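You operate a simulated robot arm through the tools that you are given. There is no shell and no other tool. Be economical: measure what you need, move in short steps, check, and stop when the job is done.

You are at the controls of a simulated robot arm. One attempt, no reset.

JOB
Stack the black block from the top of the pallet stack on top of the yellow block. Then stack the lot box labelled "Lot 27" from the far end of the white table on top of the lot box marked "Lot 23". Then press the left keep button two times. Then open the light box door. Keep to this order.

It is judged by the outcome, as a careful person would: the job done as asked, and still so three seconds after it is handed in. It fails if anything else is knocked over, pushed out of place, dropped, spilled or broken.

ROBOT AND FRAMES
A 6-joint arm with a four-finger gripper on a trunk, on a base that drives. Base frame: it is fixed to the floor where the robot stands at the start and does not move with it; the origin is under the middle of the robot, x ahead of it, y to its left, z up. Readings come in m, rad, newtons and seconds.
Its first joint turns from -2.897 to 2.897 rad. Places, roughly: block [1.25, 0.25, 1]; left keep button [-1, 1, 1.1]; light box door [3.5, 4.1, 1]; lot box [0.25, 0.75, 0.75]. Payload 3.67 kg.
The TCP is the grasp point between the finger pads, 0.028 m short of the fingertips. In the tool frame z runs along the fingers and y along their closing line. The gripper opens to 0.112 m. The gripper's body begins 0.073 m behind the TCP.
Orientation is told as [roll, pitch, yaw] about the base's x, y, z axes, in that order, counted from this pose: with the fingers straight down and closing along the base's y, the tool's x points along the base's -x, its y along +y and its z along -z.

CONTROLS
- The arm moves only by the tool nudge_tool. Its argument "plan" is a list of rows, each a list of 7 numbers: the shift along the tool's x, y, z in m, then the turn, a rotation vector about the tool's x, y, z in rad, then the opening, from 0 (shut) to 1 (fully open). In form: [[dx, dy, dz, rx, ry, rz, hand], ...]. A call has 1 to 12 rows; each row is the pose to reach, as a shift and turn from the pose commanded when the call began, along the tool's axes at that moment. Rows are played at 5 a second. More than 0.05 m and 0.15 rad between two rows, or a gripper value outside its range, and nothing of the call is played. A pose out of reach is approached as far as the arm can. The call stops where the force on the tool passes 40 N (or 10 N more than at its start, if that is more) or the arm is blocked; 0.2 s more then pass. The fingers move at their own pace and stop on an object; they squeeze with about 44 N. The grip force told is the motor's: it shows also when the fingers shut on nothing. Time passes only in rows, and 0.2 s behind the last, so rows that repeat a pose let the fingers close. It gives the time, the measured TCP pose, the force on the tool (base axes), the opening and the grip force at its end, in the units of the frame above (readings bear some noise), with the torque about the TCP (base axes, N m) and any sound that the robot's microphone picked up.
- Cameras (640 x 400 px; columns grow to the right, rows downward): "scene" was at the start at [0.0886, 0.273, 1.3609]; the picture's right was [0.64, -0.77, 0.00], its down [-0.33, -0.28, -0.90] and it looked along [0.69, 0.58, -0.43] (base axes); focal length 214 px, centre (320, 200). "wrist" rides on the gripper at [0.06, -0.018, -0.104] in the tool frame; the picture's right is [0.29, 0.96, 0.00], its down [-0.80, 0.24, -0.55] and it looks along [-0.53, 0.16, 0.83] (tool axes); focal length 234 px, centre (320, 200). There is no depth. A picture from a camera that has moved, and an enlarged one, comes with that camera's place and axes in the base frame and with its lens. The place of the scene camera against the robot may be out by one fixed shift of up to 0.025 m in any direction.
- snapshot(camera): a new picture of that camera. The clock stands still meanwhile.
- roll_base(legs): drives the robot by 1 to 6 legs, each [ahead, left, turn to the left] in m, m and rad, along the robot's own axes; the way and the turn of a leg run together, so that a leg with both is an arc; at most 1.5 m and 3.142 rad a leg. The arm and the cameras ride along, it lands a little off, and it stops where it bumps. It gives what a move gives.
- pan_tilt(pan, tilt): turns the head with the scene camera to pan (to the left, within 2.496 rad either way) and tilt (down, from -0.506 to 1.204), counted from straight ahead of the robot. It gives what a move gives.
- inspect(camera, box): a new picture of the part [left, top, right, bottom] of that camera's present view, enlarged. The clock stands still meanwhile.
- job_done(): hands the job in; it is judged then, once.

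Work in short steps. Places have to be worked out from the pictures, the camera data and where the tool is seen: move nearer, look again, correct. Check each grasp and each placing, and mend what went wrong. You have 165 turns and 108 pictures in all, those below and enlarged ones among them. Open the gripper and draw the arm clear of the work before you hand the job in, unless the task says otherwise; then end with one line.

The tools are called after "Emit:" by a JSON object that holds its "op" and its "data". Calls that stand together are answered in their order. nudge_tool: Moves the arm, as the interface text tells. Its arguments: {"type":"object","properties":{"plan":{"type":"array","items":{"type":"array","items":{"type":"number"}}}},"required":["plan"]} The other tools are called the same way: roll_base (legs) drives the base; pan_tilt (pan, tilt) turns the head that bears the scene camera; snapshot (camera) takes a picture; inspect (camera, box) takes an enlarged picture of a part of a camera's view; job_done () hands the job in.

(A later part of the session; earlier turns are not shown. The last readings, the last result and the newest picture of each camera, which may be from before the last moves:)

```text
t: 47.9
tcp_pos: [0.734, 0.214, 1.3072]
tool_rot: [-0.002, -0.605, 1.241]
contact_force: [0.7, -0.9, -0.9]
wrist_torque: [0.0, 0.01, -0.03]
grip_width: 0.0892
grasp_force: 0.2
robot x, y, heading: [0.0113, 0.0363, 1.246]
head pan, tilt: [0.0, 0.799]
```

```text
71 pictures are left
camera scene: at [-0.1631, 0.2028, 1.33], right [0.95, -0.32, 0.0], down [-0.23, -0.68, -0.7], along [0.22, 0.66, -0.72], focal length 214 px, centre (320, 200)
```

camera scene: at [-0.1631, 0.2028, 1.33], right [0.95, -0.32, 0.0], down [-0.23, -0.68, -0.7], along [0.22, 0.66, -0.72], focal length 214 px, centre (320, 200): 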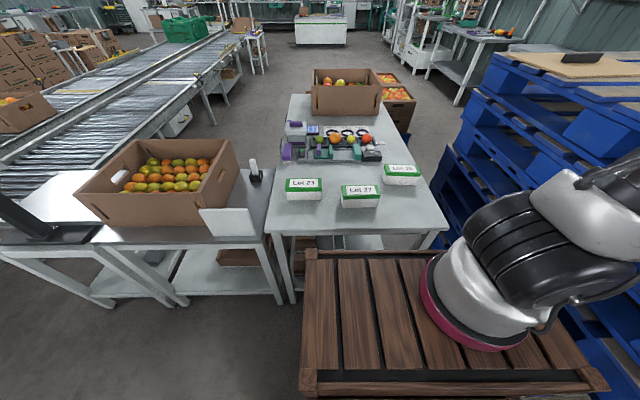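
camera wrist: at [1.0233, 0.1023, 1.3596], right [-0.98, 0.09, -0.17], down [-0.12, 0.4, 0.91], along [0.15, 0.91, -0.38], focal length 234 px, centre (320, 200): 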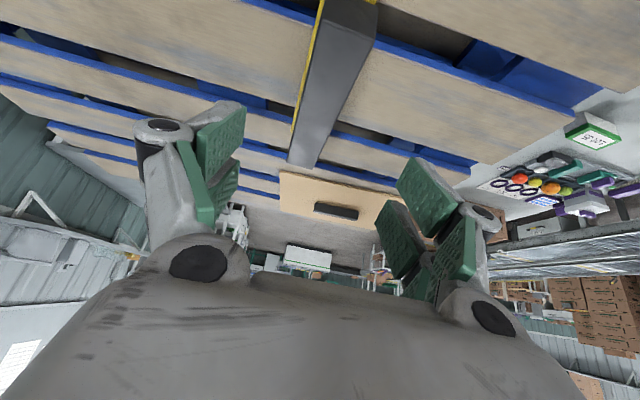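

I'll enlarge the lot boxes to get their places and orientation.

Emit:
{"op": "inspect", "data": {"camera": "scene", "box": [264, 130, 440, 240]}}

```text
3.64 times, centred on (352, 185) of scene
camera zoom: at [-0.1631, 0.2028, 1.33], right [0.95, -0.32, 0.0], down [-0.23, -0.68, -0.7], along [0.22, 0.66, -0.72], focal length 780 px, centre (204, 254)
```

zoom: 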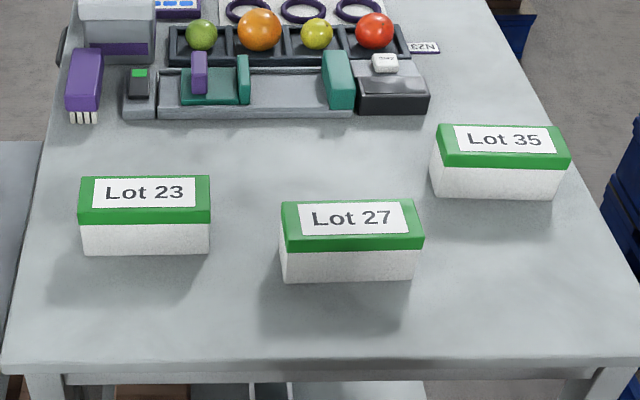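

The boxes are about 0.127 m wide, so they must be gripped across their depth. First I'll level the tool, then swing over to the table.

Emit:
{"op": "nudge_tool", "data": {"plan": [[0, 0, 0, 0, 0.12, 0, 1], [0, 0, 0, 0, 0.24, 0, 1], [0, 0, 0, 0, 0.36, 0, 1], [0, 0, 0, 0, 0.48, 0, 1], [0, 0, 0, 0, 0.605, 0, 1]]}}

Emit:
{"op": "nudge_tool", "data": {"plan": [[-0.0274, 0.0367, 0, 0, 0, 0.07, 1], [-0.0548, 0.0733, 0, 0, 0, 0.14, 1], [-0.0822, 0.11, 0, 0, 0, 0.21, 1], [-0.1096, 0.1467, 0, 0, 0, 0.28, 1], [-0.137, 0.1834, 0, 0, 0, 0.35, 1], [-0.1645, 0.22, 0, 0, 0, 0.42, 1], [-0.1919, 0.2567, 0, 0, 0, 0.49, 1], [-0.2193, 0.2934, 0, 0, 0, 0.56, 1], [-0.2467, 0.33, 0, 0, 0, 0.63, 1], [-0.2741, 0.3667, 0, 0, 0, 0.7, 1], [-0.3015, 0.4034, 0, 0, 0, 0.77, 1]]}}

```text
t: 49.1
tcp_pos: [0.7329, 0.212, 1.3074]
tool_rot: [-0.005, 0.001, 1.239]
contact_force: [0.7, -0.7, 1.1]
wrist_torque: [0.03, -0.04, 0.0]
grip_width: 0.1121
grasp_force: 0.1
robot x, y, heading: [0.0142, 0.0384, 1.247]
head pan, tilt: [0.0, 0.799]
```

```text
t: 51.5
tcp_pos: [0.4509, 0.6297, 1.3088]
tool_rot: [-0.003, -0.003, 0.467]
contact_force: [-0.1, -1.0, 0.0]
wrist_torque: [0.08, -0.01, -0.01]
grip_width: 0.1121
grasp_force: 0.1
robot x, y, heading: [0.0084, 0.0362, 1.242]
head pan, tilt: [0.0, 0.799]
```

Continuing the swing to stand above and left of Lot 27, then I'll look through the wrist camera.

Emit:
{"op": "nudge_tool", "data": {"plan": [[0.0333, 0.0255, 0.0119, 0, 0, 0.0844, 1], [0.0667, 0.051, 0.0238, 0, 0, 0.1689, 1], [0.1, 0.0765, 0.0357, 0, 0, 0.2533, 1], [0.1333, 0.102, 0.0476, 0, 0, 0.3378, 1], [0.1667, 0.1275, 0.0594, 0, 0, 0.4222, 1], [0.2, 0.153, 0.0713, 0, 0, 0.5067, 1], [0.2333, 0.1785, 0.0832, 0, 0, 0.5911, 1], [0.2667, 0.204, 0.0951, 0, 0, 0.6756, 1], [0.3, 0.2295, 0.107, 0, 0, 0.76, 1]]}}

Emit:
{"op": "snapshot", "data": {"camera": "wrist"}}

```text
t: 53.5
tcp_pos: [0.0793, 0.6985, 1.2002]
tool_rot: [0.0, -0.002, -0.292]
contact_force: [0.3, -0.4, 0.2]
wrist_torque: [0.02, 0.03, 0.01]
grip_width: 0.1119
grasp_force: 0.0
robot x, y, heading: [0.0104, 0.0394, 1.24]
head pan, tilt: [0.0, 0.799]
```

```text
69 pictures are left
camera wrist: at [0.0166, 0.6972, 1.304], right [0.0, 1.0, 0.0], down [0.83, 0.0, 0.56], along [0.56, 0.0, -0.83], focal length 234 px, centre (320, 200)
```

wrist: 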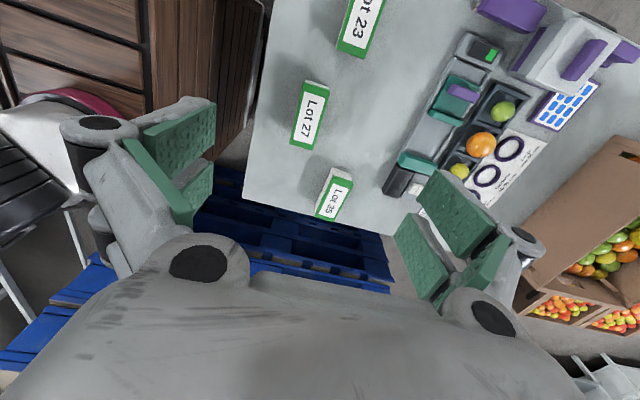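

Lot 27 is in clear view. I'll descend 0.2 m for parallax and check again.

Emit:
{"op": "nudge_tool", "data": {"plan": [[0, 0, 0.05, 0, 0, 0, 1], [0, 0, 0.1, 0, 0, 0, 1], [0, 0, 0.15, 0, 0, 0, 1], [0, 0, 0.2, 0, 0, 0, 1]]}}

Emit:
{"op": "snapshot", "data": {"camera": "wrist"}}

```text
t: 54.5
tcp_pos: [0.0792, 0.6964, 0.9991]
tool_rot: [0.001, 0.0, -0.289]
contact_force: [-0.2, -0.7, 0.0]
wrist_torque: [0.02, -0.01, 0.01]
grip_width: 0.1123
grasp_force: 0.0
robot x, y, heading: [0.0089, 0.0382, 1.243]
head pan, tilt: [0.0, 0.799]
```

```text
68 pictures are left
camera wrist: at [0.0169, 0.6958, 1.1029], right [0.0, 1.0, 0.0], down [0.83, 0.0, 0.56], along [0.56, 0.0, -0.83], focal length 234 px, centre (320, 200)
```

wrist: 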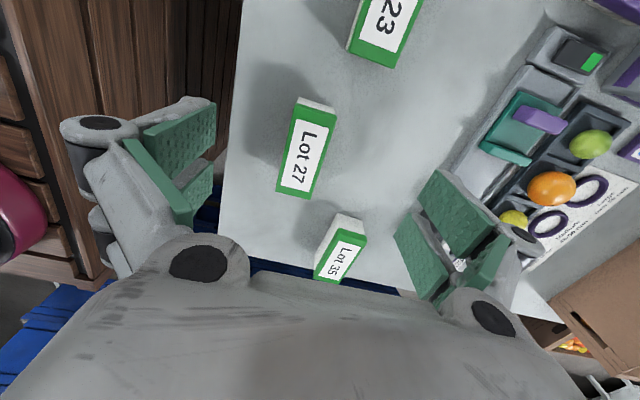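

Enlarging for exact corners.

Emit:
{"op": "inspect", "data": {"camera": "wrist", "box": [230, 80, 390, 220]}}

Emit:
{"op": "inspect", "data": {"camera": "wrist", "box": [320, 0, 460, 100]}}

```text
2.86 times, centred on (310, 150) of wrist
camera zoom: at [0.0169, 0.6958, 1.1029], right [0.0, 1.0, 0.0], down [0.83, 0.0, 0.56], along [0.56, 0.0, -0.83], focal length 669 px, centre (349, 343)
```

zoom: 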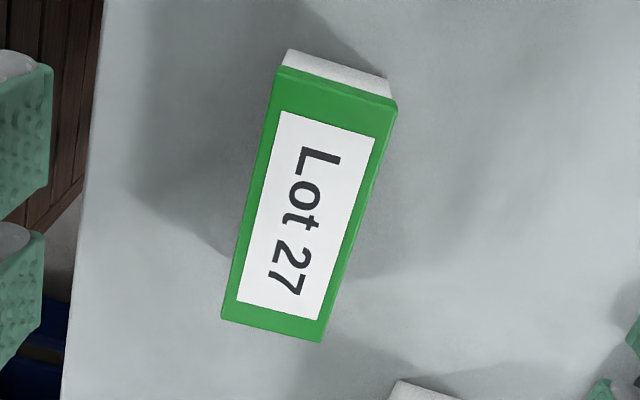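

```text
4.00 times, centred on (390, 50) of wrist
camera zoom: at [0.0169, 0.6958, 1.1029], right [0.0, 1.0, 0.0], down [0.83, 0.0, 0.56], along [0.56, 0.0, -0.83], focal length 937 px, centre (40, 800)
```

zoom: 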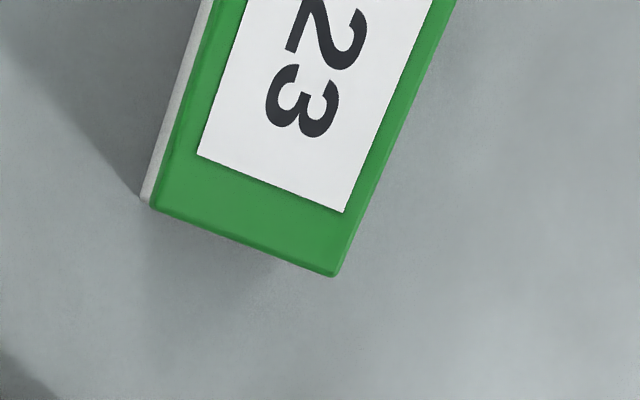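

Lot 27's lid is centred near (0.145, 0.673), top ≈0.81, yaw −0.28, 0.127 × 0.053; Lot 23's is near (−0.027, 0.770), yaw −0.31. I'll move above Lot 27 and check again.

Emit:
{"op": "nudge_tool", "data": {"plan": [[-0.0348, -0.0017, 0.03, 0, 0, 0, 1], [-0.0697, -0.0033, 0.06, 0, 0, -0.008, 1], [-0.0697, -0.0033, 0.1, 0, 0, -0.008, 1]]}}

Emit:
{"op": "snapshot", "data": {"camera": "wrist"}}

```text
t: 55.3
tcp_pos: [0.1451, 0.6752, 0.9011]
tool_rot: [0.001, 0.0, -0.283]
contact_force: [-0.5, 0.0, -0.1]
wrist_torque: [0.02, 0.01, 0.01]
grip_width: 0.1119
grasp_force: 0.1
robot x, y, heading: [0.0096, 0.0392, 1.239]
head pan, tilt: [0.0, 0.799]
```

```text
65 pictures are left
camera wrist: at [0.0826, 0.6742, 1.0045], right [-0.01, 1.0, 0.0], down [0.83, 0.01, 0.56], along [0.56, 0.01, -0.83], focal length 234 px, centre (320, 200)
```

wrist: 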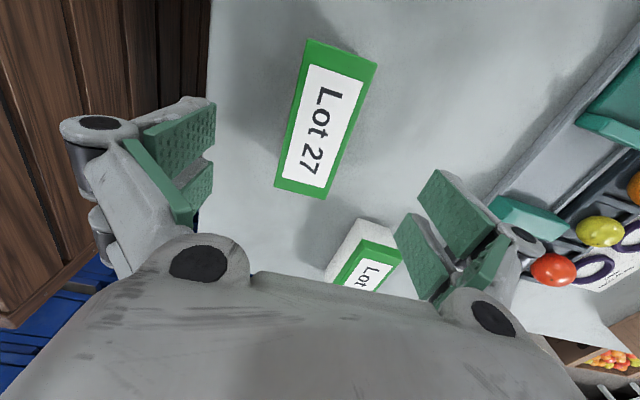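

Centred within 2 mm. I'll descend to z≈0.793 and close on the box.

Emit:
{"op": "nudge_tool", "data": {"plan": [[0, -0.001, 0.04, 0, 0, 0, 1], [0, -0.001, 0.08, 0, 0, 0, 1], [0, -0.001, 0.108, 0, 0, 0, 1], [0, -0.001, 0.108, 0, 0, 0, 1]]}}

Emit:
{"op": "nudge_tool", "data": {"plan": [[0, 0, 0, 0, 0, 0, 0.6], [0, 0, 0, 0, 0, 0, 0.3], [0, 0, 0, 0, 0, 0, 0], [0, 0, 0, 0, 0, 0, 0], [0, 0, 0, 0, 0, 0, 0]]}}

```text
t: 56.3
tcp_pos: [0.1441, 0.6751, 0.7932]
tool_rot: [-0.002, -0.002, -0.281]
contact_force: [0.1, 0.6, 0.4]
wrist_torque: [0.01, 0.01, 0.01]
grip_width: 0.1118
grasp_force: 0.1
robot x, y, heading: [0.0115, 0.0394, 1.243]
head pan, tilt: [0.0, 0.799]
```

```text
t: 57.5
tcp_pos: [0.1466, 0.675, 0.7922]
tool_rot: [-0.001, -0.004, -0.283]
contact_force: [-0.3, -1.4, 0.6]
wrist_torque: [-0.05, -0.01, -0.06]
grip_width: 0.0555
grasp_force: 44.2
robot x, y, heading: [0.009, 0.0381, 1.241]
head pan, tilt: [0.0, 0.799]
```

It is held at 0.0555 m. I'll lift 0.13 m and look at Lot 23 from here.

Emit:
{"op": "nudge_tool", "data": {"plan": [[0, 0, -0.04, 0, 0, 0, 0], [0, 0, -0.085, 0, 0, 0, 0], [0, 0, -0.13, 0, 0, 0, 0]]}}

Emit:
{"op": "nudge_tool", "data": {"plan": [[0.045, 0, 0, 0, 0, 0, 0], [0.09, 0, 0, 0, 0, 0, 0], [0.13, 0, 0, 0, 0, 0, 0], [0.17, 0, -0.02, 0, 0, 0, 0], [0.21, 0, -0.04, 0, 0, 0, 0]]}}

Emit:
{"op": "snapshot", "data": {"camera": "wrist"}}

```text
t: 58.3
tcp_pos: [0.1462, 0.6759, 0.9199]
tool_rot: [0.0, -0.002, -0.281]
contact_force: [0.6, 0.0, -1.3]
wrist_torque: [-0.01, 0.0, 0.01]
grip_width: 0.0557
grasp_force: 44.1
robot x, y, heading: [0.014, 0.0419, 1.242]
head pan, tilt: [0.0, 0.799]
```

```text
t: 59.5
tcp_pos: [-0.0569, 0.7289, 0.9609]
tool_rot: [0.001, 0.001, -0.282]
contact_force: [0.4, -0.1, -1.8]
wrist_torque: [0.0, 0.02, -0.02]
grip_width: 0.0556
grasp_force: 44.1
robot x, y, heading: [0.0087, 0.0357, 1.239]
head pan, tilt: [0.0, 0.799]
```

```text
64 pictures are left
camera wrist: at [-0.1201, 0.7283, 1.0645], right [-0.01, 1.0, 0.0], down [0.83, 0.01, 0.56], along [0.56, 0.0, -0.83], focal length 234 px, centre (320, 200)
```

wrist: 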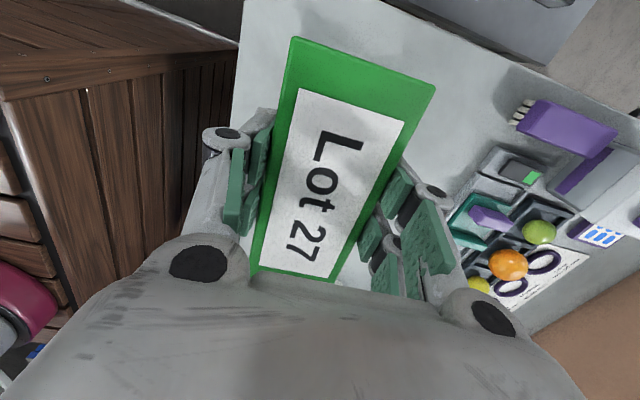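

Lot 27 is held about 4 mm off centre lengthwise. Lot 23's refined centre is (−0.029, 0.7735). I'll move above it, align yaw, lower to z≈0.885, and check with the scene camera.

Emit:
{"op": "nudge_tool", "data": {"plan": [[-0.005, 0.025, 0, 0, 0, 0.013, 0], [-0.0106, 0.0506, 0, 0, 0, 0.026, 0], [-0.0106, 0.0506, 0.04, 0, 0, 0.026, 0], [-0.0106, 0.0506, 0.075, 0, 0, 0.026, 0]]}}

Emit:
{"op": "inspect", "data": {"camera": "scene", "box": [244, 130, 404, 230]}}

```text
t: 60.5
tcp_pos: [-0.0322, 0.7762, 0.8861]
tool_rot: [0.0, -0.002, -0.31]
contact_force: [0.7, -1.1, -1.4]
wrist_torque: [0.05, -0.01, 0.02]
grip_width: 0.0555
grasp_force: 43.7
robot x, y, heading: [0.0114, 0.0388, 1.242]
head pan, tilt: [0.0, 0.799]
```

```text
4.00 times, centred on (324, 180) of scene
camera zoom: at [-0.1632, 0.2027, 1.33], right [0.95, -0.32, 0.0], down [-0.23, -0.68, -0.7], along [0.22, 0.66, -0.72], focal length 858 px, centre (304, 280)
```

zoom: 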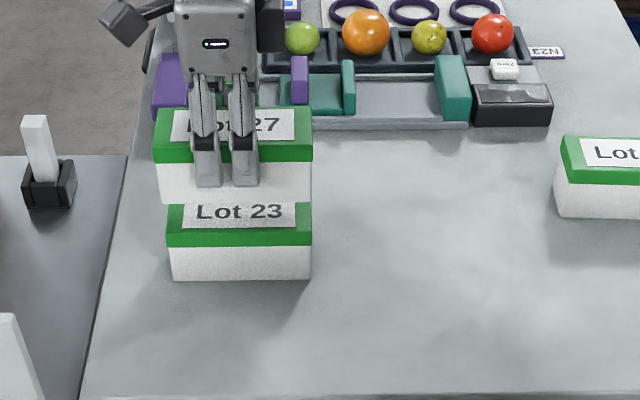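

Lateral alignment is very good. I'll lower gently in small steps until contact.

Emit:
{"op": "nudge_tool", "data": {"plan": [[0, 0, 0.02, 0, 0, 0, 0], [0, 0, 0.027, 0, 0, 0, 0], [0, 0, 0.031, 0, 0, 0, 0], [0, 0, 0.034, 0, 0, 0, 0]]}}

Emit:
{"op": "inspect", "data": {"camera": "scene", "box": [254, 140, 374, 215]}}

```text
t: 61.5
tcp_pos: [-0.0324, 0.7782, 0.855]
tool_rot: [0.004, 0.0, -0.307]
contact_force: [1.8, -8.0, 35.2]
wrist_torque: [-0.32, -0.13, -0.02]
grip_width: 0.0557
grasp_force: 43.9
robot x, y, heading: [0.0114, 0.0424, 1.243]
head pan, tilt: [0.0, 0.799]
```

```text
5.33 times, centred on (314, 178) of scene
camera zoom: at [-0.1632, 0.2015, 1.3302], right [0.95, -0.32, 0.0], down [-0.23, -0.68, -0.7], along [0.22, 0.66, -0.72], focal length 1144 px, centre (352, 320)
```

zoom: 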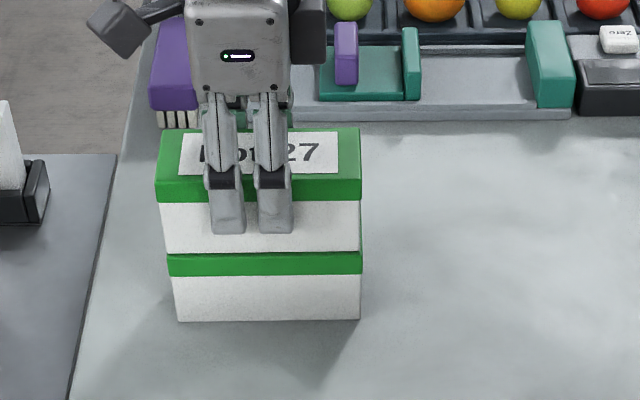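

Contact is firm and the stack looks flush. I'll relieve the pressure by 3 mm and release.

Emit:
{"op": "nudge_tool", "data": {"plan": [[0, 0, -0.003, 0, 0, 0, 0], [0, 0, -0.003, 0, 0, 0, 0.3], [0, 0, -0.003, 0, 0, 0, 0.6], [0, 0, -0.003, 0, 0, 0, 0.9], [0, 0, -0.003, 0, 0, 0, 0.9]]}}

Emit:
{"op": "nudge_tool", "data": {"plan": [[0, 0, -0.03, 0, 0, 0, 0.9], [0, 0, -0.07, 0, 0, 0, 0.9], [0, 0, -0.12, 0, 0, 0, 0.9], [0, 0, -0.17, 0, 0, 0, 0.9], [0, 0, -0.22, 0, 0, 0, 0.9], [0, 0, -0.27, 0, 0, 0, 0.9], [0, 0, -0.32, 0, 0, 0, 0.9], [0, 0, -0.37, 0, 0, 0, 0.9]]}}

Emit:
{"op": "inspect", "data": {"camera": "scene", "box": [254, 140, 374, 215]}}

Emit:
{"op": "snapshot", "data": {"camera": "wrist"}}

```text
t: 62.7
tcp_pos: [-0.0321, 0.7777, 0.8557]
tool_rot: [0.001, -0.001, -0.309]
contact_force: [0.1, 0.4, -1.0]
wrist_torque: [0.0, 0.02, 0.03]
grip_width: 0.1007
grasp_force: 0.1
robot x, y, heading: [0.0128, 0.0389, 1.241]
head pan, tilt: [0.0, 0.799]
```

```text
t: 64.5
tcp_pos: [-0.0318, 0.7773, 1.2248]
tool_rot: [0.001, -0.002, -0.309]
contact_force: [-0.3, 0.4, -0.9]
wrist_torque: [-0.05, -0.01, 0.01]
grip_width: 0.1008
grasp_force: 0.0
robot x, y, heading: [0.0117, 0.0361, 1.24]
head pan, tilt: [0.0, 0.799]
```

```text
5.33 times, centred on (314, 178) of scene
camera zoom: at [-0.1633, 0.2032, 1.33], right [0.95, -0.32, 0.0], down [-0.23, -0.68, -0.7], along [0.22, 0.66, -0.72], focal length 1144 px, centre (352, 320)
```

zoom: 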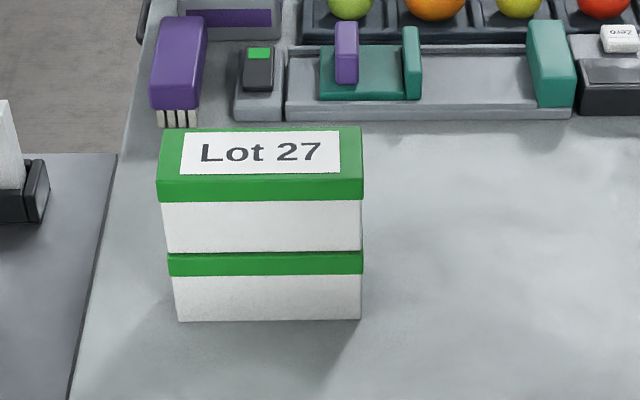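

```text
60 pictures are left
camera wrist: at [-0.0953, 0.7792, 1.3285], right [0.02, 1.0, 0.0], down [0.83, -0.01, 0.56], along [0.56, -0.01, -0.83], focal length 234 px, centre (320, 200)
```

wrist: 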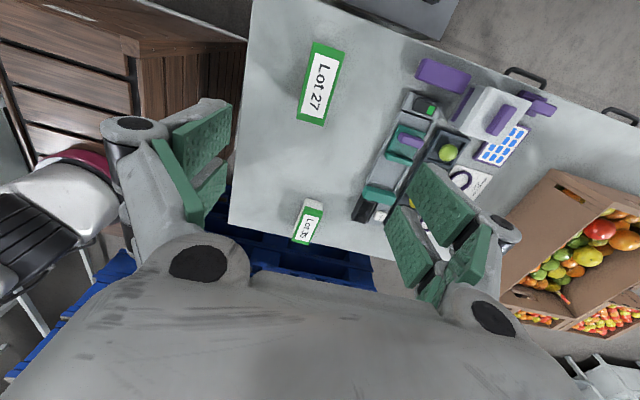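

Lot 27 sits square on Lot 23. Now I'll look for the keep buttons near (−1, 1, 1.1).

Emit:
{"op": "pan_tilt", "data": {"pan": 1.15, "tilt": 0.3}}

Emit:
{"op": "snapshot", "data": {"camera": "scene"}}

```text
t: 65.9
tcp_pos: [-0.0319, 0.7782, 1.2242]
tool_rot: [-0.001, -0.002, -0.308]
contact_force: [0.2, -0.2, -0.1]
wrist_torque: [0.01, 0.0, 0.0]
grip_width: 0.1007
grasp_force: 0.0
robot x, y, heading: [0.0111, 0.0348, 1.244]
head pan, tilt: [1.15, 0.3]
```

```text
59 pictures are left
camera scene: at [-0.2576, 0.1901, 1.3743], right [0.68, 0.73, 0.0], down [0.22, -0.2, -0.96], along [-0.7, 0.65, -0.3], focal length 214 px, centre (320, 200)
```

scene: 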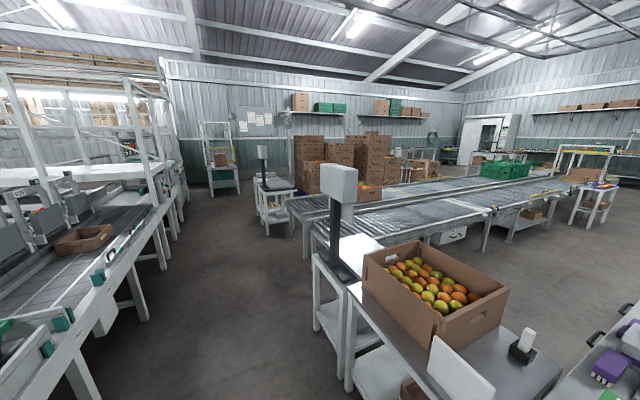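

The place projects on the scale terminal's display head. I'll enlarge it.

Emit:
{"op": "inspect", "data": {"camera": "scene", "box": [280, 140, 440, 290]}}

```text
2.67 times, centred on (360, 215) of scene
camera zoom: at [-0.2576, 0.1901, 1.3743], right [0.68, 0.73, 0.0], down [0.22, -0.2, -0.96], along [-0.7, 0.65, -0.3], focal length 572 px, centre (213, 160)
```

zoom: 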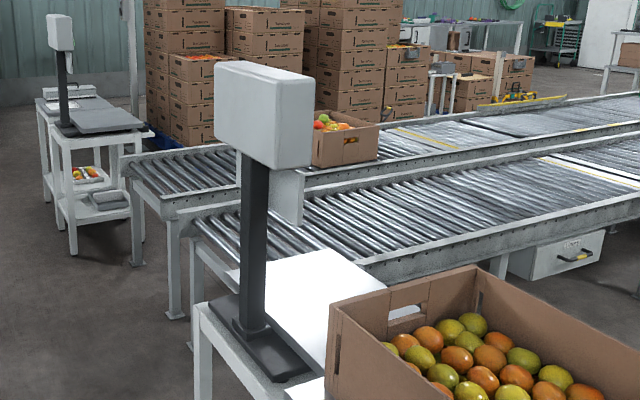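

I'll enlarge the display head itself to judge which way it faces.

Emit:
{"op": "inspect", "data": {"camera": "scene", "box": [322, 154, 378, 204]}}

Emit:
{"op": "inspect", "data": {"camera": "scene", "box": [250, 140, 314, 240]}}

```text
8.00 times, centred on (350, 179) of scene
camera zoom: at [-0.2576, 0.1901, 1.3743], right [0.68, 0.73, 0.0], down [0.22, -0.2, -0.96], along [-0.7, 0.65, -0.3], focal length 1716 px, centre (80, 368)
```

zoom: 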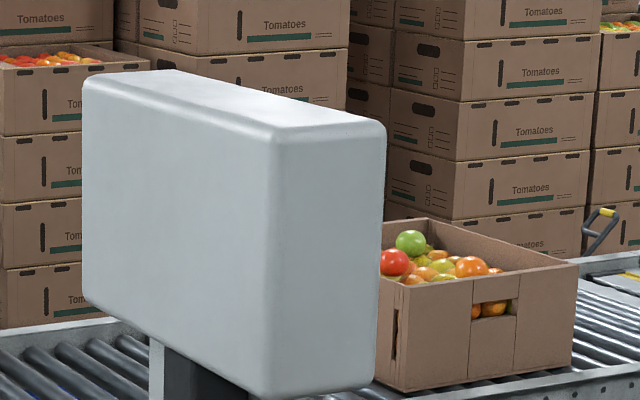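

```text
4.00 times, centred on (282, 190) of scene
camera zoom: at [-0.2576, 0.1901, 1.3743], right [0.68, 0.73, 0.0], down [0.22, -0.2, -0.96], along [-0.7, 0.65, -0.3], focal length 858 px, centre (472, 240)
```

zoom: 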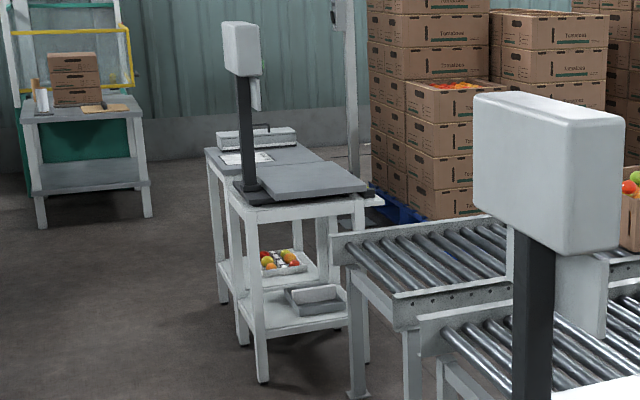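

The display head's blank back faces me, so its buttons must be on the far (+y) side. I'll retract the arm for travel and survey the floor to the west of the tables.

Emit:
{"op": "nudge_tool", "data": {"plan": [[0, -0.03, -0.03, 0, 0, 0, 0.9], [0.001, -0.06, -0.06, 0, 0, 0, 0.9], [0.002, -0.095, -0.09, 0, 0, 0, 0.9], [0.003, -0.13, -0.12, 0, 0, 0, 0.9], [0.003, -0.16, -0.12, 0, 0, 0, 0.9], [0.003, -0.19, -0.12, 0, 0, 0, 0.5]]}}

Emit:
{"op": "pan_tilt", "data": {"pan": 1.5, "tilt": 0.75}}

Emit:
{"op": "snapshot", "data": {"camera": "scene"}}

```text
t: 67.3
tcp_pos: [-0.0934, 0.5977, 1.3445]
tool_rot: [0.001, -0.002, -0.309]
contact_force: [0.2, -0.1, 0.9]
wrist_torque: [-0.04, 0.01, -0.01]
grip_width: 0.0559
grasp_force: 0.1
robot x, y, heading: [0.0083, 0.0365, 1.243]
head pan, tilt: [1.15, 0.3]
```

```text
t: 68.2
tcp_pos: [-0.0939, 0.5989, 1.3453]
tool_rot: [0.001, -0.002, -0.308]
contact_force: [0.2, 0.2, -0.5]
wrist_torque: [0.04, -0.01, -0.03]
grip_width: 0.0559
grasp_force: 0.0
robot x, y, heading: [0.0128, 0.0416, 1.246]
head pan, tilt: [1.499, 0.75]
```

```text
55 pictures are left
camera scene: at [-0.2656, 0.1588, 1.3341], right [0.39, 0.92, 0.0], down [0.63, -0.27, -0.73], along [-0.67, 0.28, -0.68], focal length 214 px, centre (320, 200)
```

scene: 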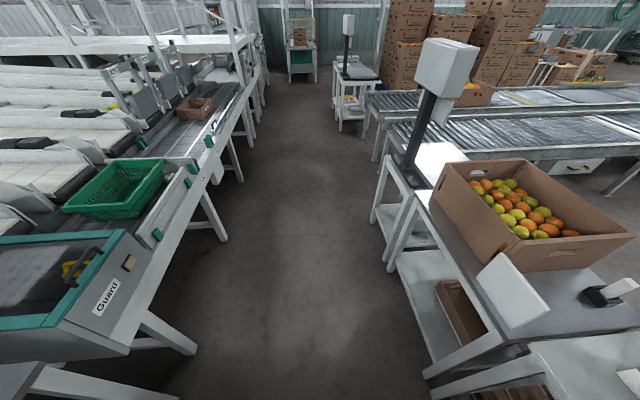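

The corridor to the west is about 0.87 m wide between the sorting line and the tables. I'll enlarge the terminal head from here to triangulate it.

Emit:
{"op": "inspect", "data": {"camera": "scene", "box": [390, 20, 510, 110]}}

```text
4.44 times, centred on (450, 65) of scene
camera zoom: at [-0.2656, 0.1588, 1.3341], right [0.39, 0.92, 0.0], down [0.63, -0.27, -0.73], along [-0.67, 0.28, -0.68], focal length 953 px, centre (-258, 800)
```

zoom: 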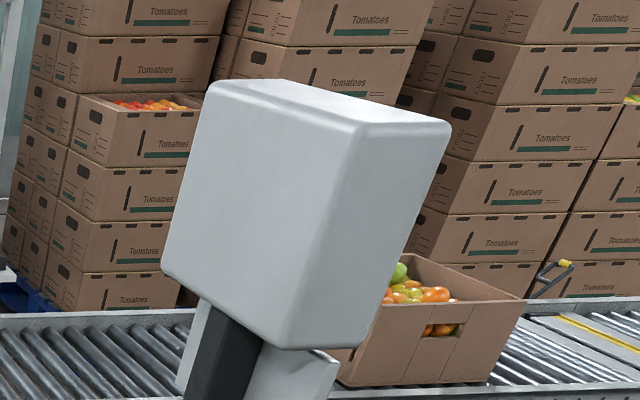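

The head spans roughly (−1.10, 0.98) to (−0.89, 0.93), z 1.06–1.215, with its front on the +y side. I'll turn the base along the corridor so the arm side is toward the tables.

Emit:
{"op": "roll_base", "data": {"legs": [[-0.05, 0, 0], [0, 0, 1.575]]}}

Emit:
{"op": "pan_tilt", "data": {"pan": -0.6, "tilt": 0.7}}

Emit:
{"op": "snapshot", "data": {"camera": "scene"}}

```text
t: 73.0
tcp_pos: [-0.5636, -0.1142, 1.345]
tool_rot: [0.0, -0.002, 1.271]
contact_force: [-0.3, 0.0, -0.3]
wrist_torque: [-0.02, -0.03, 0.02]
grip_width: 0.056
grasp_force: 0.1
robot x, y, heading: [-0.0056, -0.0087, 2.819]
head pan, tilt: [1.499, 0.75]
```

```text
t: 75.0
tcp_pos: [-0.5639, -0.1144, 1.3454]
tool_rot: [-0.001, -0.001, 1.27]
contact_force: [0.6, -0.3, -0.2]
wrist_torque: [-0.01, -0.01, 0.01]
grip_width: 0.0559
grasp_force: 0.1
robot x, y, heading: [-0.0073, -0.0072, 2.823]
head pan, tilt: [-0.6, 0.7]
```

```text
53 pictures are left
camera scene: at [-0.1461, -0.1383, 1.3382], right [0.8, 0.61, 0.0], down [0.39, -0.51, -0.76], along [-0.46, 0.61, -0.64], focal length 214 px, centre (320, 200)
```

scene: 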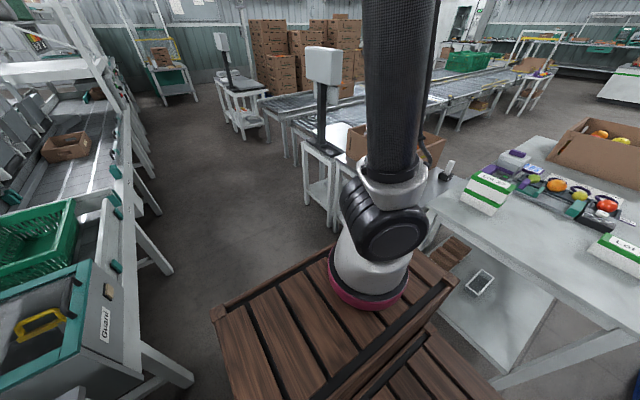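

The way ahead is clear. I'll drive 0.55 m ahead and 0.15 m to the right beside the scale table.

Emit:
{"op": "roll_base", "data": {"legs": [[0.3, 0, 0], [0.25, -0.15, 0]]}}

Emit:
{"op": "pan_tilt", "data": {"pan": -0.8, "tilt": 0.7}}

Emit:
{"op": "snapshot", "data": {"camera": "scene"}}

```text
t: 78.6
tcp_pos: [-1.0406, 0.2018, 1.3449]
tool_rot: [0.0, -0.002, 1.269]
contact_force: [-1.6, 0.5, 0.4]
wrist_torque: [0.01, 0.0, 0.03]
grip_width: 0.0558
grasp_force: 0.2
robot x, y, heading: [-0.483, 0.3035, 2.821]
head pan, tilt: [-0.6, 0.7]
```

```text
t: 79.4
tcp_pos: [-1.0404, 0.2028, 1.3457]
tool_rot: [-0.001, -0.002, 1.27]
contact_force: [-0.3, 0.0, -0.8]
wrist_torque: [0.01, 0.0, -0.02]
grip_width: 0.0559
grasp_force: 0.0
robot x, y, heading: [-0.4843, 0.3102, 2.818]
head pan, tilt: [-0.799, 0.7]
```

```text
52 pictures are left
camera scene: at [-0.609, 0.1869, 1.3382], right [0.9, 0.44, 0.0], down [0.28, -0.58, -0.76], along [-0.33, 0.69, -0.64], focal length 214 px, centre (320, 200)
```

scene: 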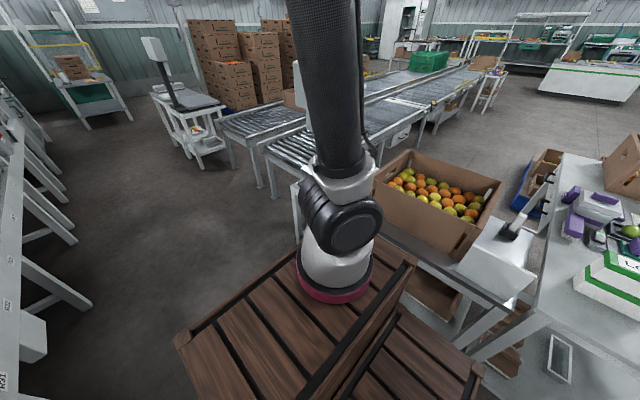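

The arm root is about 0.56 m from the expected button. I'll swing the arm clockwise about its root, at a raised height, toward the table side.

Emit:
{"op": "nudge_tool", "data": {"plan": [[-0.0255, 0.0365, -0.01, 0, 0, 0.1, 0], [-0.0545, 0.0704, -0.02, 0, 0, 0.2, 0], [-0.0868, 0.1011, -0.03, 0, 0, 0.3, 0], [-0.122, 0.1285, -0.04, 0, 0, 0.4, 0], [-0.1597, 0.1523, -0.045, 0, 0, 0.5, 0], [-0.1996, 0.1721, -0.045, 0, 0, 0.6, 0], [-0.2413, 0.1879, -0.045, 0, 0, 0.7, 0], [-0.2844, 0.1994, -0.045, 0, 0, 0.8, 0], [-0.3284, 0.2066, -0.045, 0, 0, 0.9, 0], [-0.3729, 0.2093, -0.045, 0, 0, 1.0, 0], [-0.4174, 0.2076, -0.045, 0, 0, 1.1, 0], [-0.4615, 0.2014, -0.045, 0, 0, 1.2, 0]]}}

```text
t: 82.0
tcp_pos: [-1.0958, 0.7018, 1.3894]
tool_rot: [0.002, -0.001, 0.068]
contact_force: [0.0, -0.4, -0.2]
wrist_torque: [0.08, -0.02, -0.01]
grip_width: 0.0002
grasp_force: 35.7
robot x, y, heading: [-0.4814, 0.3094, 2.821]
head pan, tilt: [-0.799, 0.7]
```

Now I'll go out past the head while turning the tool so the wrist camera ends on the far side, looking back at the face.

Emit:
{"op": "nudge_tool", "data": {"plan": [[-0.0159, 0.0305, 0, 0, 0, 0.148, 0], [-0.0318, 0.061, 0, 0, 0, 0.296, 0], [-0.0478, 0.0915, 0, 0, 0, 0.444, 0], [-0.0637, 0.122, 0, 0, 0, 0.592, 0], [-0.0796, 0.1525, 0, 0, 0, 0.74, 0], [-0.0955, 0.183, 0, 0, 0, 0.888, 0], [-0.1114, 0.2135, 0.005, 0, 0, 1.036, 0], [-0.1273, 0.244, 0.01, 0, 0, 1.184, 0], [-0.1433, 0.2745, 0.015, 0, 0, 1.332, 0], [-0.1592, 0.305, 0.02, 0, 0, 1.48, 0], [-0.1751, 0.3355, 0.025, 0, 0, 1.628, 0], [-0.191, 0.366, 0.03, 0, 0, 1.776, 0]]}}

Emit:
{"op": "snapshot", "data": {"camera": "wrist"}}

```text
t: 84.6
tcp_pos: [-0.8266, 1.036, 1.3546]
tool_rot: [0.011, 0.009, -1.108]
contact_force: [-0.2, 0.0, -1.0]
wrist_torque: [-0.03, 0.01, 0.0]
grip_width: 0.0
grasp_force: 36.0
out of reach, approached as far as the arm can: row 5, 6, 7, 8, 9, 10, 11, 12
robot x, y, heading: [-0.4816, 0.3111, 2.822]
head pan, tilt: [-0.799, 0.7]
```

```text
51 pictures are left
camera wrist: at [-0.8701, 1.0799, 1.4594], right [0.73, 0.68, 0.01], down [0.57, -0.61, 0.55], along [0.38, -0.39, -0.84], focal length 234 px, centre (320, 200)
```

wrist: 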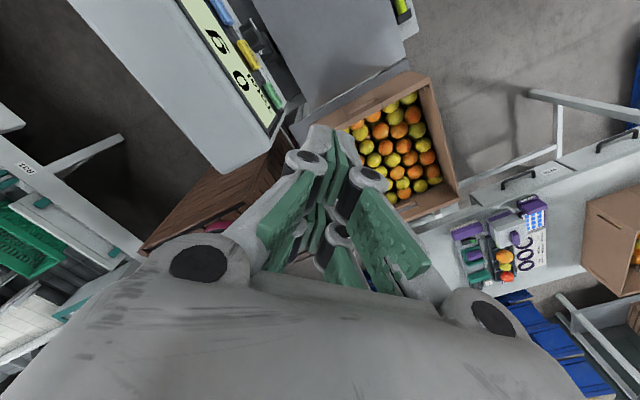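

The wrist turn hit its limit, but the front panel with buttons is already visible. I'll enlarge it.

Emit:
{"op": "inspect", "data": {"camera": "wrist", "box": [150, 0, 310, 140]}}

```text
2.86 times, centred on (230, 70) of wrist
camera zoom: at [-0.8701, 1.0799, 1.4594], right [0.73, 0.68, 0.01], down [0.57, -0.61, 0.55], along [0.38, -0.39, -0.84], focal length 669 px, centre (577, 571)
```

zoom: 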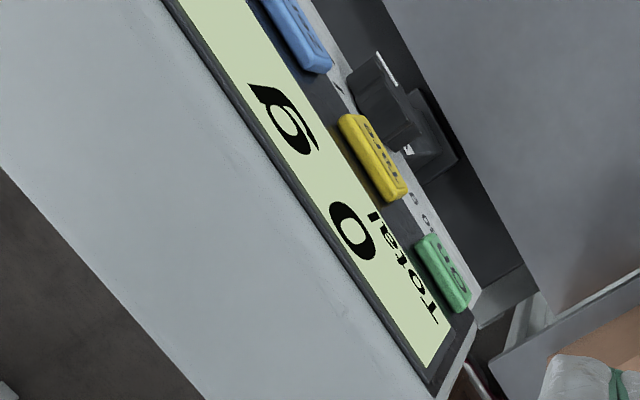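

The panel has green, yellow, blue… buttons along its lower edge. The wrist's turn limit is ±2.9 rad, so I'll spin the tool the other way round, in place, to get the camera squarely in front.

Emit:
{"op": "nudge_tool", "data": {"plan": [[0, 0, 0, 0, 0, -0.147, 0], [0, 0, 0, 0, 0, -0.294, 0], [0, 0, 0, 0, 0, -0.441, 0], [0, 0, 0, 0, 0, -0.588, 0], [0, 0, 0, 0, 0, -0.735, 0], [0, 0, 0, 0, 0, -0.882, 0], [0, 0, 0, 0, 0, -1.029, 0], [0, 0, 0, 0, 0, -1.176, 0], [0, 0, 0, 0, 0, -1.323, 0], [0, 0, 0, 0, 0, -1.47, 0], [0, 0, 0, 0, 0, -1.617, 0], [0, 0, 0, 0, 0, -1.764, 0]]}}

Emit:
{"op": "nudge_tool", "data": {"plan": [[0, 0, 0, 0, 0, -0.147, 0], [0, 0, 0, 0, 0, -0.294, 0], [0, 0, 0, 0, 0, -0.441, 0], [0, 0, 0, 0, 0, -0.588, 0], [0, 0, 0, 0, 0, -0.735, 0], [0, 0, 0, 0, 0, -0.882, 0], [0, 0, 0, 0, 0, -1.029, 0], [0, 0, 0, 0, 0, -1.176, 0], [0, 0, 0, 0, 0, -1.323, 0], [0, 0, 0, 0, 0, -1.47, 0], [0, 0, 0, 0, 0, -1.617, 0], [0, 0, 0, 0, 0, -1.764, 0]]}}

Emit:
{"op": "nudge_tool", "data": {"plan": [[0, 0, 0, 0, 0, -0.147, 0], [0, 0, 0, 0, 0, -0.294, 0], [0, 0, 0, 0, 0, -0.441, 0], [0, 0, 0, 0, 0, -0.588, 0], [0, 0, 0, 0, 0, -0.735, 0], [0, 0, 0, 0, 0, -0.882, 0], [0, 0, 0, 0, 0, -1.029, 0], [0, 0, 0, 0, 0, -1.176, 0], [0, 0, 0, 0, 0, -1.323, 0], [0, 0, 0, 0, 0, -1.47, 0], [0, 0, 0, 0, 0, -1.617, 0], [0, 0, 0, 0, 0, -1.764, 0]]}}

```text
t: 87.2
tcp_pos: [-0.8271, 1.0357, 1.3554]
tool_rot: [0.007, -0.012, 0.659]
contact_force: [0.6, 0.1, -0.8]
wrist_torque: [-0.03, 0.0, -0.02]
grip_width: 0.0
grasp_force: 36.1
robot x, y, heading: [-0.4804, 0.307, 2.819]
head pan, tilt: [-0.799, 0.7]
```

```text
t: 89.8
tcp_pos: [-0.8269, 1.0355, 1.3534]
tool_rot: [-0.011, -0.002, 2.422]
contact_force: [0.1, 0.1, 0.2]
wrist_torque: [0.03, -0.01, -0.01]
grip_width: 0.0
grasp_force: 35.6
robot x, y, heading: [-0.4831, 0.3105, 2.818]
head pan, tilt: [-0.799, 0.7]
```

```text
t: 92.4
tcp_pos: [-0.8269, 1.0357, 1.3547]
tool_rot: [-0.002, 0.014, -2.099]
contact_force: [0.6, -0.8, -0.5]
wrist_torque: [-0.01, 0.0, 0.0]
grip_width: 0.0
grasp_force: 35.6
robot x, y, heading: [-0.4823, 0.3125, 2.822]
head pan, tilt: [-0.799, 0.7]
```

Now I'll move in front of the face with the last turn and a slight tilt toward the panel.

Emit:
{"op": "nudge_tool", "data": {"plan": [[0.0107, -0.0332, 0.006, 0, 0, -0.07, 0], [0.0214, -0.0664, 0.012, 0, 0, -0.14, 0], [0.0321, -0.0996, 0.018, 0, 0, -0.21, 0], [0.0428, -0.1328, 0.025, 0, 0, -0.285, 0]]}}

Emit:
{"op": "nudge_tool", "data": {"plan": [[0.0, 0, 0, 0, -0.1, 0, 0], [0, 0, 0, 0, -0.2, 0, 0], [0, 0, 0, 0, -0.3, 0, 0]]}}

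Emit:
{"op": "snapshot", "data": {"camera": "wrist"}}

```text
t: 93.4
tcp_pos: [-0.8911, 1.0814, 1.2978]
tool_rot: [0.004, 0.013, -1.846]
contact_force: [-0.8, 0.3, -0.1]
wrist_torque: [-0.04, -0.03, -0.02]
grip_width: 0.0001
grasp_force: 35.7
out of reach, approached as far as the arm can: row 1, 2, 3, 4
robot x, y, heading: [-0.4807, 0.308, 2.821]
head pan, tilt: [-0.799, 0.7]
```

```text
t: 94.2
tcp_pos: [-0.8809, 1.038, 1.2504]
tool_rot: [0.0, -0.257, -1.817]
contact_force: [-0.1, -0.1, 0.1]
wrist_torque: [-0.03, 0.02, -0.04]
grip_width: 0.0001
grasp_force: 35.4
out of reach, approached as far as the arm can: row 1, 2, 3
robot x, y, heading: [-0.4831, 0.309, 2.825]
head pan, tilt: [-0.799, 0.7]
```

```text
49 pictures are left
camera wrist: at [-0.8784, 1.1232, 1.3363], right [1.0, 0.04, -0.07], down [0.08, -0.67, 0.74], along [-0.02, -0.74, -0.67], focal length 234 px, centre (320, 200)
```

wrist: 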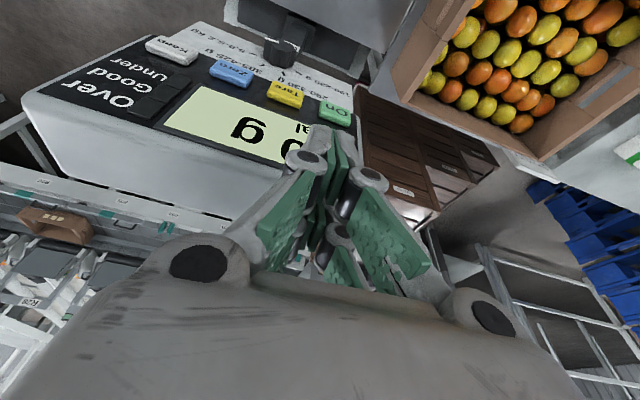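

The panel shows On, Tare, Zero and a white "Keep" button. I'll enlarge to read it and see whether there is more than one Keep.

Emit:
{"op": "inspect", "data": {"camera": "wrist", "box": [10, 10, 370, 190]}}

```text
1.78 times, centred on (190, 100) of wrist
camera zoom: at [-0.8784, 1.1232, 1.3363], right [1.0, 0.04, -0.07], down [0.08, -0.67, 0.74], along [-0.02, -0.74, -0.67], focal length 416 px, centre (551, 378)
```

zoom: 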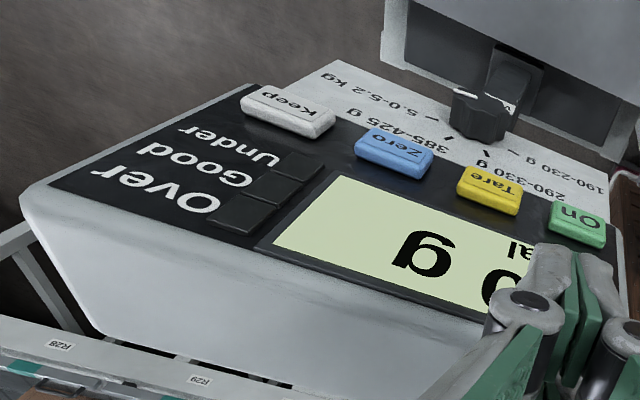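

There is one "Keep" here, on this terminal matching the given place, at about (−1.028, 1.053, 1.10), facing (0.31, 0.95). The arm is near its reach limit, so I'll raise it clear and bring the base 0.2 m ahead and 0.05 m closer.

Emit:
{"op": "nudge_tool", "data": {"plan": [[-0.02, 0.011, -0.028, 0, 0, 0, 0], [-0.041, 0.022, -0.056, 0, 0, 0, 0], [-0.062, 0.033, -0.084, 0, 0, 0, 0], [-0.082, 0.0437, -0.113, 0, 0, 0, 0]]}}

Emit:
{"op": "roll_base", "data": {"legs": [[0.2, -0.05, 0]]}}

Emit:
{"op": "snapshot", "data": {"camera": "wrist"}}

```text
t: 95.2
tcp_pos: [-0.85, 0.9538, 1.3034]
tool_rot: [0.001, -0.28, -1.816]
contact_force: [-0.4, 0.5, -0.2]
wrist_torque: [0.02, 0.02, -0.01]
grip_width: 0.0
grasp_force: 36.0
out of reach, approached as far as the arm can: row 1, 2, 3, 4
robot x, y, heading: [-0.4815, 0.3082, 2.825]
head pan, tilt: [-0.799, 0.7]
```

```text
t: 96.8
tcp_pos: [-1.027, 1.0616, 1.3051]
tool_rot: [-0.003, -0.28, -1.809]
contact_force: [-0.6, 0.2, 0.2]
wrist_torque: [-0.02, 0.0, -0.01]
grip_width: 0.0
grasp_force: 35.4
robot x, y, heading: [-0.6585, 0.417, 2.822]
head pan, tilt: [-0.799, 0.7]
```

```text
47 pictures are left
camera wrist: at [-1.0242, 1.1496, 1.3888], right [1.0, 0.04, -0.08], down [0.09, -0.65, 0.75], along [-0.02, -0.76, -0.65], focal length 234 px, centre (320, 200)
```

wrist: 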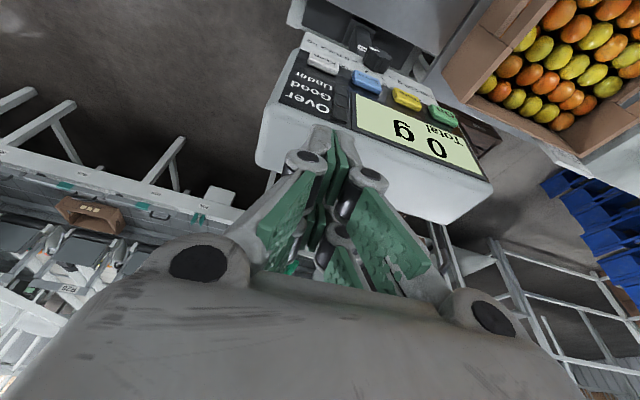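

Combining both views puts the Keep button at about (−1.041, 1.048, 1.09). I'll move out in front of the face, then partly down, and check.

Emit:
{"op": "nudge_tool", "data": {"plan": [[0.0264, -0.0036, -0.0076, 0, 0, 0, 0], [0.0528, -0.0072, -0.0152, 0, 0, 0, 0], [0.0638, -0.0072, 0.0232, 0, 0, 0, 0], [0.0749, -0.0072, 0.0617, 0, 0, 0, 0], [0.0832, -0.0072, 0.0905, 0, 0, 0, 0]]}}

Emit:
{"op": "snapshot", "data": {"camera": "wrist"}}

```text
t: 98.0
tcp_pos: [-1.0226, 1.1168, 1.1965]
tool_rot: [-0.001, -0.28, -1.812]
contact_force: [0.2, -0.3, 0.6]
wrist_torque: [0.02, 0.02, 0.03]
grip_width: 0.0
grasp_force: 35.9
out of reach, approached as far as the arm can: row 1, 2
robot x, y, heading: [-0.6579, 0.4197, 2.82]
head pan, tilt: [-0.799, 0.7]
```

```text
46 pictures are left
camera wrist: at [-1.0191, 1.2046, 1.2788], right [1.0, 0.04, -0.08], down [0.09, -0.65, 0.75], along [-0.02, -0.76, -0.65], focal length 234 px, centre (320, 200)
```

wrist: 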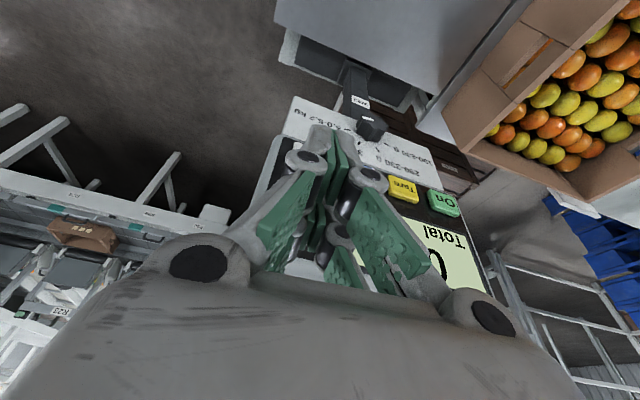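

On and Tare give z≈1.094 and even spacing, which puts Keep at (−1.040, 1.053, 1.094). I'll lower in front of it.

Emit:
{"op": "nudge_tool", "data": {"plan": [[0.01, 0.0015, 0.039, 0, 0, 0, 0], [0.02, 0.003, 0.078, 0, 0, 0, 0]]}}

Emit:
{"op": "snapshot", "data": {"camera": "wrist"}}

Emit:
{"op": "pan_tilt", "data": {"pan": -0.9, "tilt": 0.3}}

Emit:
{"op": "snapshot", "data": {"camera": "scene"}}

```text
t: 98.6
tcp_pos: [-1.0193, 1.1132, 1.1134]
tool_rot: [-0.003, -0.28, -1.81]
contact_force: [0.4, -0.1, 0.2]
wrist_torque: [0.07, 0.01, 0.01]
grip_width: 0.0
grasp_force: 36.0
robot x, y, heading: [-0.6583, 0.4185, 2.82]
head pan, tilt: [-0.799, 0.7]
```

```text
45 pictures are left
camera wrist: at [-1.0159, 1.2004, 1.1976], right [1.0, 0.04, -0.08], down [0.09, -0.65, 0.75], along [-0.02, -0.76, -0.65], focal length 234 px, centre (320, 200)
```

wrist: 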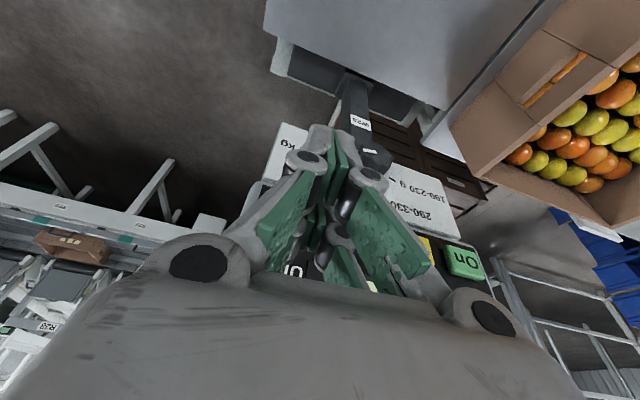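

```text
t: 99.5
tcp_pos: [-1.0191, 1.1126, 1.115]
tool_rot: [0.0, -0.28, -1.811]
contact_force: [-1.2, -0.3, -0.2]
wrist_torque: [-0.04, -0.02, 0.04]
grip_width: 0.0
grasp_force: 35.8
robot x, y, heading: [-0.6574, 0.4176, 2.824]
head pan, tilt: [-0.901, 0.3]
```

```text
44 pictures are left
camera scene: at [-0.7779, 0.3074, 1.3743], right [0.94, 0.35, 0.0], down [0.1, -0.28, -0.95], along [-0.33, 0.9, -0.3], focal length 214 px, centre (320, 200)
```

scene: 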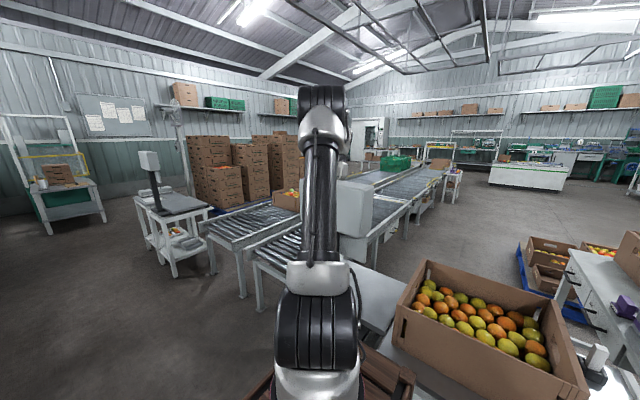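

All clear; the gap to contact is about 4.5 cm. I'll push toward the panel gently, with a slow end.

Emit:
{"op": "nudge_tool", "data": {"plan": [[-0.0192, -0.0015, 0.0055, 0, 0, 0, 0], [-0.0316, -0.0025, 0.0091, 0, 0, 0, 0], [-0.0364, -0.0029, 0.0105, 0, 0, 0, 0], [-0.0402, -0.0032, 0.0116, 0, 0, 0, 0]]}}

```text
t: 100.5
tcp_pos: [-1.0314, 1.0743, 1.1167]
tool_rot: [-0.001, -0.281, -1.813]
contact_force: [0.3, 0.8, 0.5]
wrist_torque: [-0.02, -0.03, 0.0]
grip_width: 0.0
grasp_force: 35.6
robot x, y, heading: [-0.6579, 0.4212, 2.824]
head pan, tilt: [-0.901, 0.3]
```

No contact yet. I'll advance in 3 mm rows.

Emit:
{"op": "nudge_tool", "data": {"plan": [[-0.0029, -0.0002, 0.0008, 0, 0, 0, 0], [-0.0057, -0.0005, 0.0017, 0, 0, 0, 0], [-0.0086, -0.0007, 0.0025, 0, 0, 0, 0]]}}

```text
t: 101.4
tcp_pos: [-1.0312, 1.0688, 1.1164]
tool_rot: [0.001, -0.271, -1.814]
contact_force: [2.1, 12.7, -3.3]
wrist_torque: [0.29, -0.12, -0.14]
grip_width: 0.0
grasp_force: 35.7
robot x, y, heading: [-0.6579, 0.4171, 2.826]
head pan, tilt: [-0.901, 0.3]
heard: click
stopped in row 3: the force on the tool passed its limit at 42 N (the readings are from after the stop); the commanded pose is now the measured one
```

A click was heard: first press. I'll back off about 2 cm.

Emit:
{"op": "nudge_tool", "data": {"plan": [[0.0096, 0.0008, -0.0028, 0, 0, 0, 0], [0.0192, 0.0015, -0.0055, 0, 0, 0, 0], [0.0192, 0.0015, -0.0055, 0, 0, 0, 0], [0.0192, 0.0015, -0.0055, 0, 0, 0, 0]]}}

Emit:
{"op": "snapshot", "data": {"camera": "wrist"}}

```text
t: 102.4
tcp_pos: [-1.027, 1.0883, 1.1164]
tool_rot: [-0.002, -0.273, -1.812]
contact_force: [0.4, 0.8, 0.3]
wrist_torque: [0.01, 0.0, 0.0]
grip_width: 0.0001
grasp_force: 35.7
robot x, y, heading: [-0.6587, 0.4176, 2.823]
head pan, tilt: [-0.901, 0.3]
```

```text
43 pictures are left
camera wrist: at [-1.0242, 1.1753, 1.2002], right [1.0, 0.04, -0.08], down [0.09, -0.66, 0.75], along [-0.02, -0.75, -0.66], focal length 234 px, centre (320, 200)
```

wrist: 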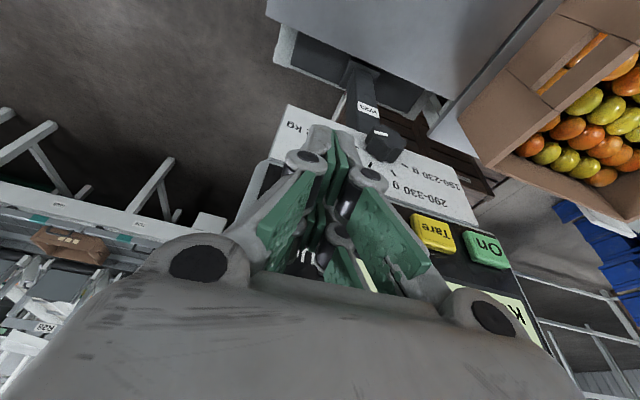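

The display seems to have changed to something with "K". I'll enlarge it.

Emit:
{"op": "inspect", "data": {"camera": "wrist", "box": [400, 200, 560, 350]}}

```text
2.67 times, centred on (480, 275) of wrist
camera zoom: at [-1.0242, 1.1753, 1.2002], right [1.0, 0.04, -0.08], down [0.09, -0.66, 0.75], along [-0.02, -0.75, -0.66], focal length 624 px, centre (-107, 0)
```

zoom: 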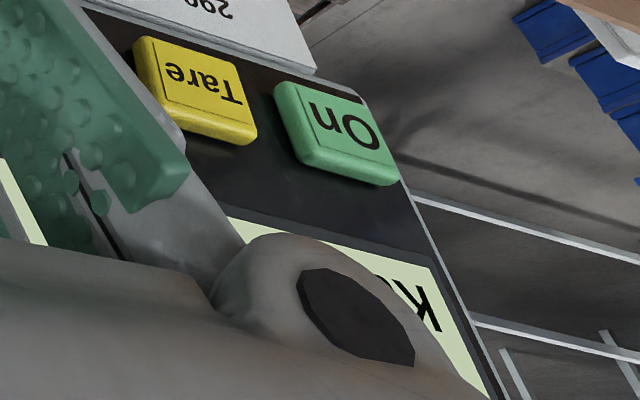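

The display now shows "Ke…" — the Keep press registered. I'll press a second time the same way.

Emit:
{"op": "nudge_tool", "data": {"plan": [[-0.0115, -0.0009, 0.0033, 0, 0, 0, 0], [-0.0158, -0.0012, 0.0045, 0, 0, 0, 0], [-0.0187, -0.0015, 0.0054, 0, 0, 0, 0], [-0.0216, -0.0017, 0.0062, 0, 0, 0, 0], [-0.0245, -0.0019, 0.007, 0, 0, 0, 0]]}}

```text
t: 103.6
tcp_pos: [-1.032, 1.0706, 1.1173]
tool_rot: [-0.003, -0.263, -1.815]
contact_force: [2.9, 11.5, -4.8]
wrist_torque: [0.36, -0.15, -0.11]
grip_width: 0.0001
grasp_force: 35.8
robot x, y, heading: [-0.6571, 0.4197, 2.825]
head pan, tilt: [-0.901, 0.3]
stopped in row 5: the force on the tool passed its limit at 46 N (the readings are from after the stop); the commanded pose is now the measured one
```

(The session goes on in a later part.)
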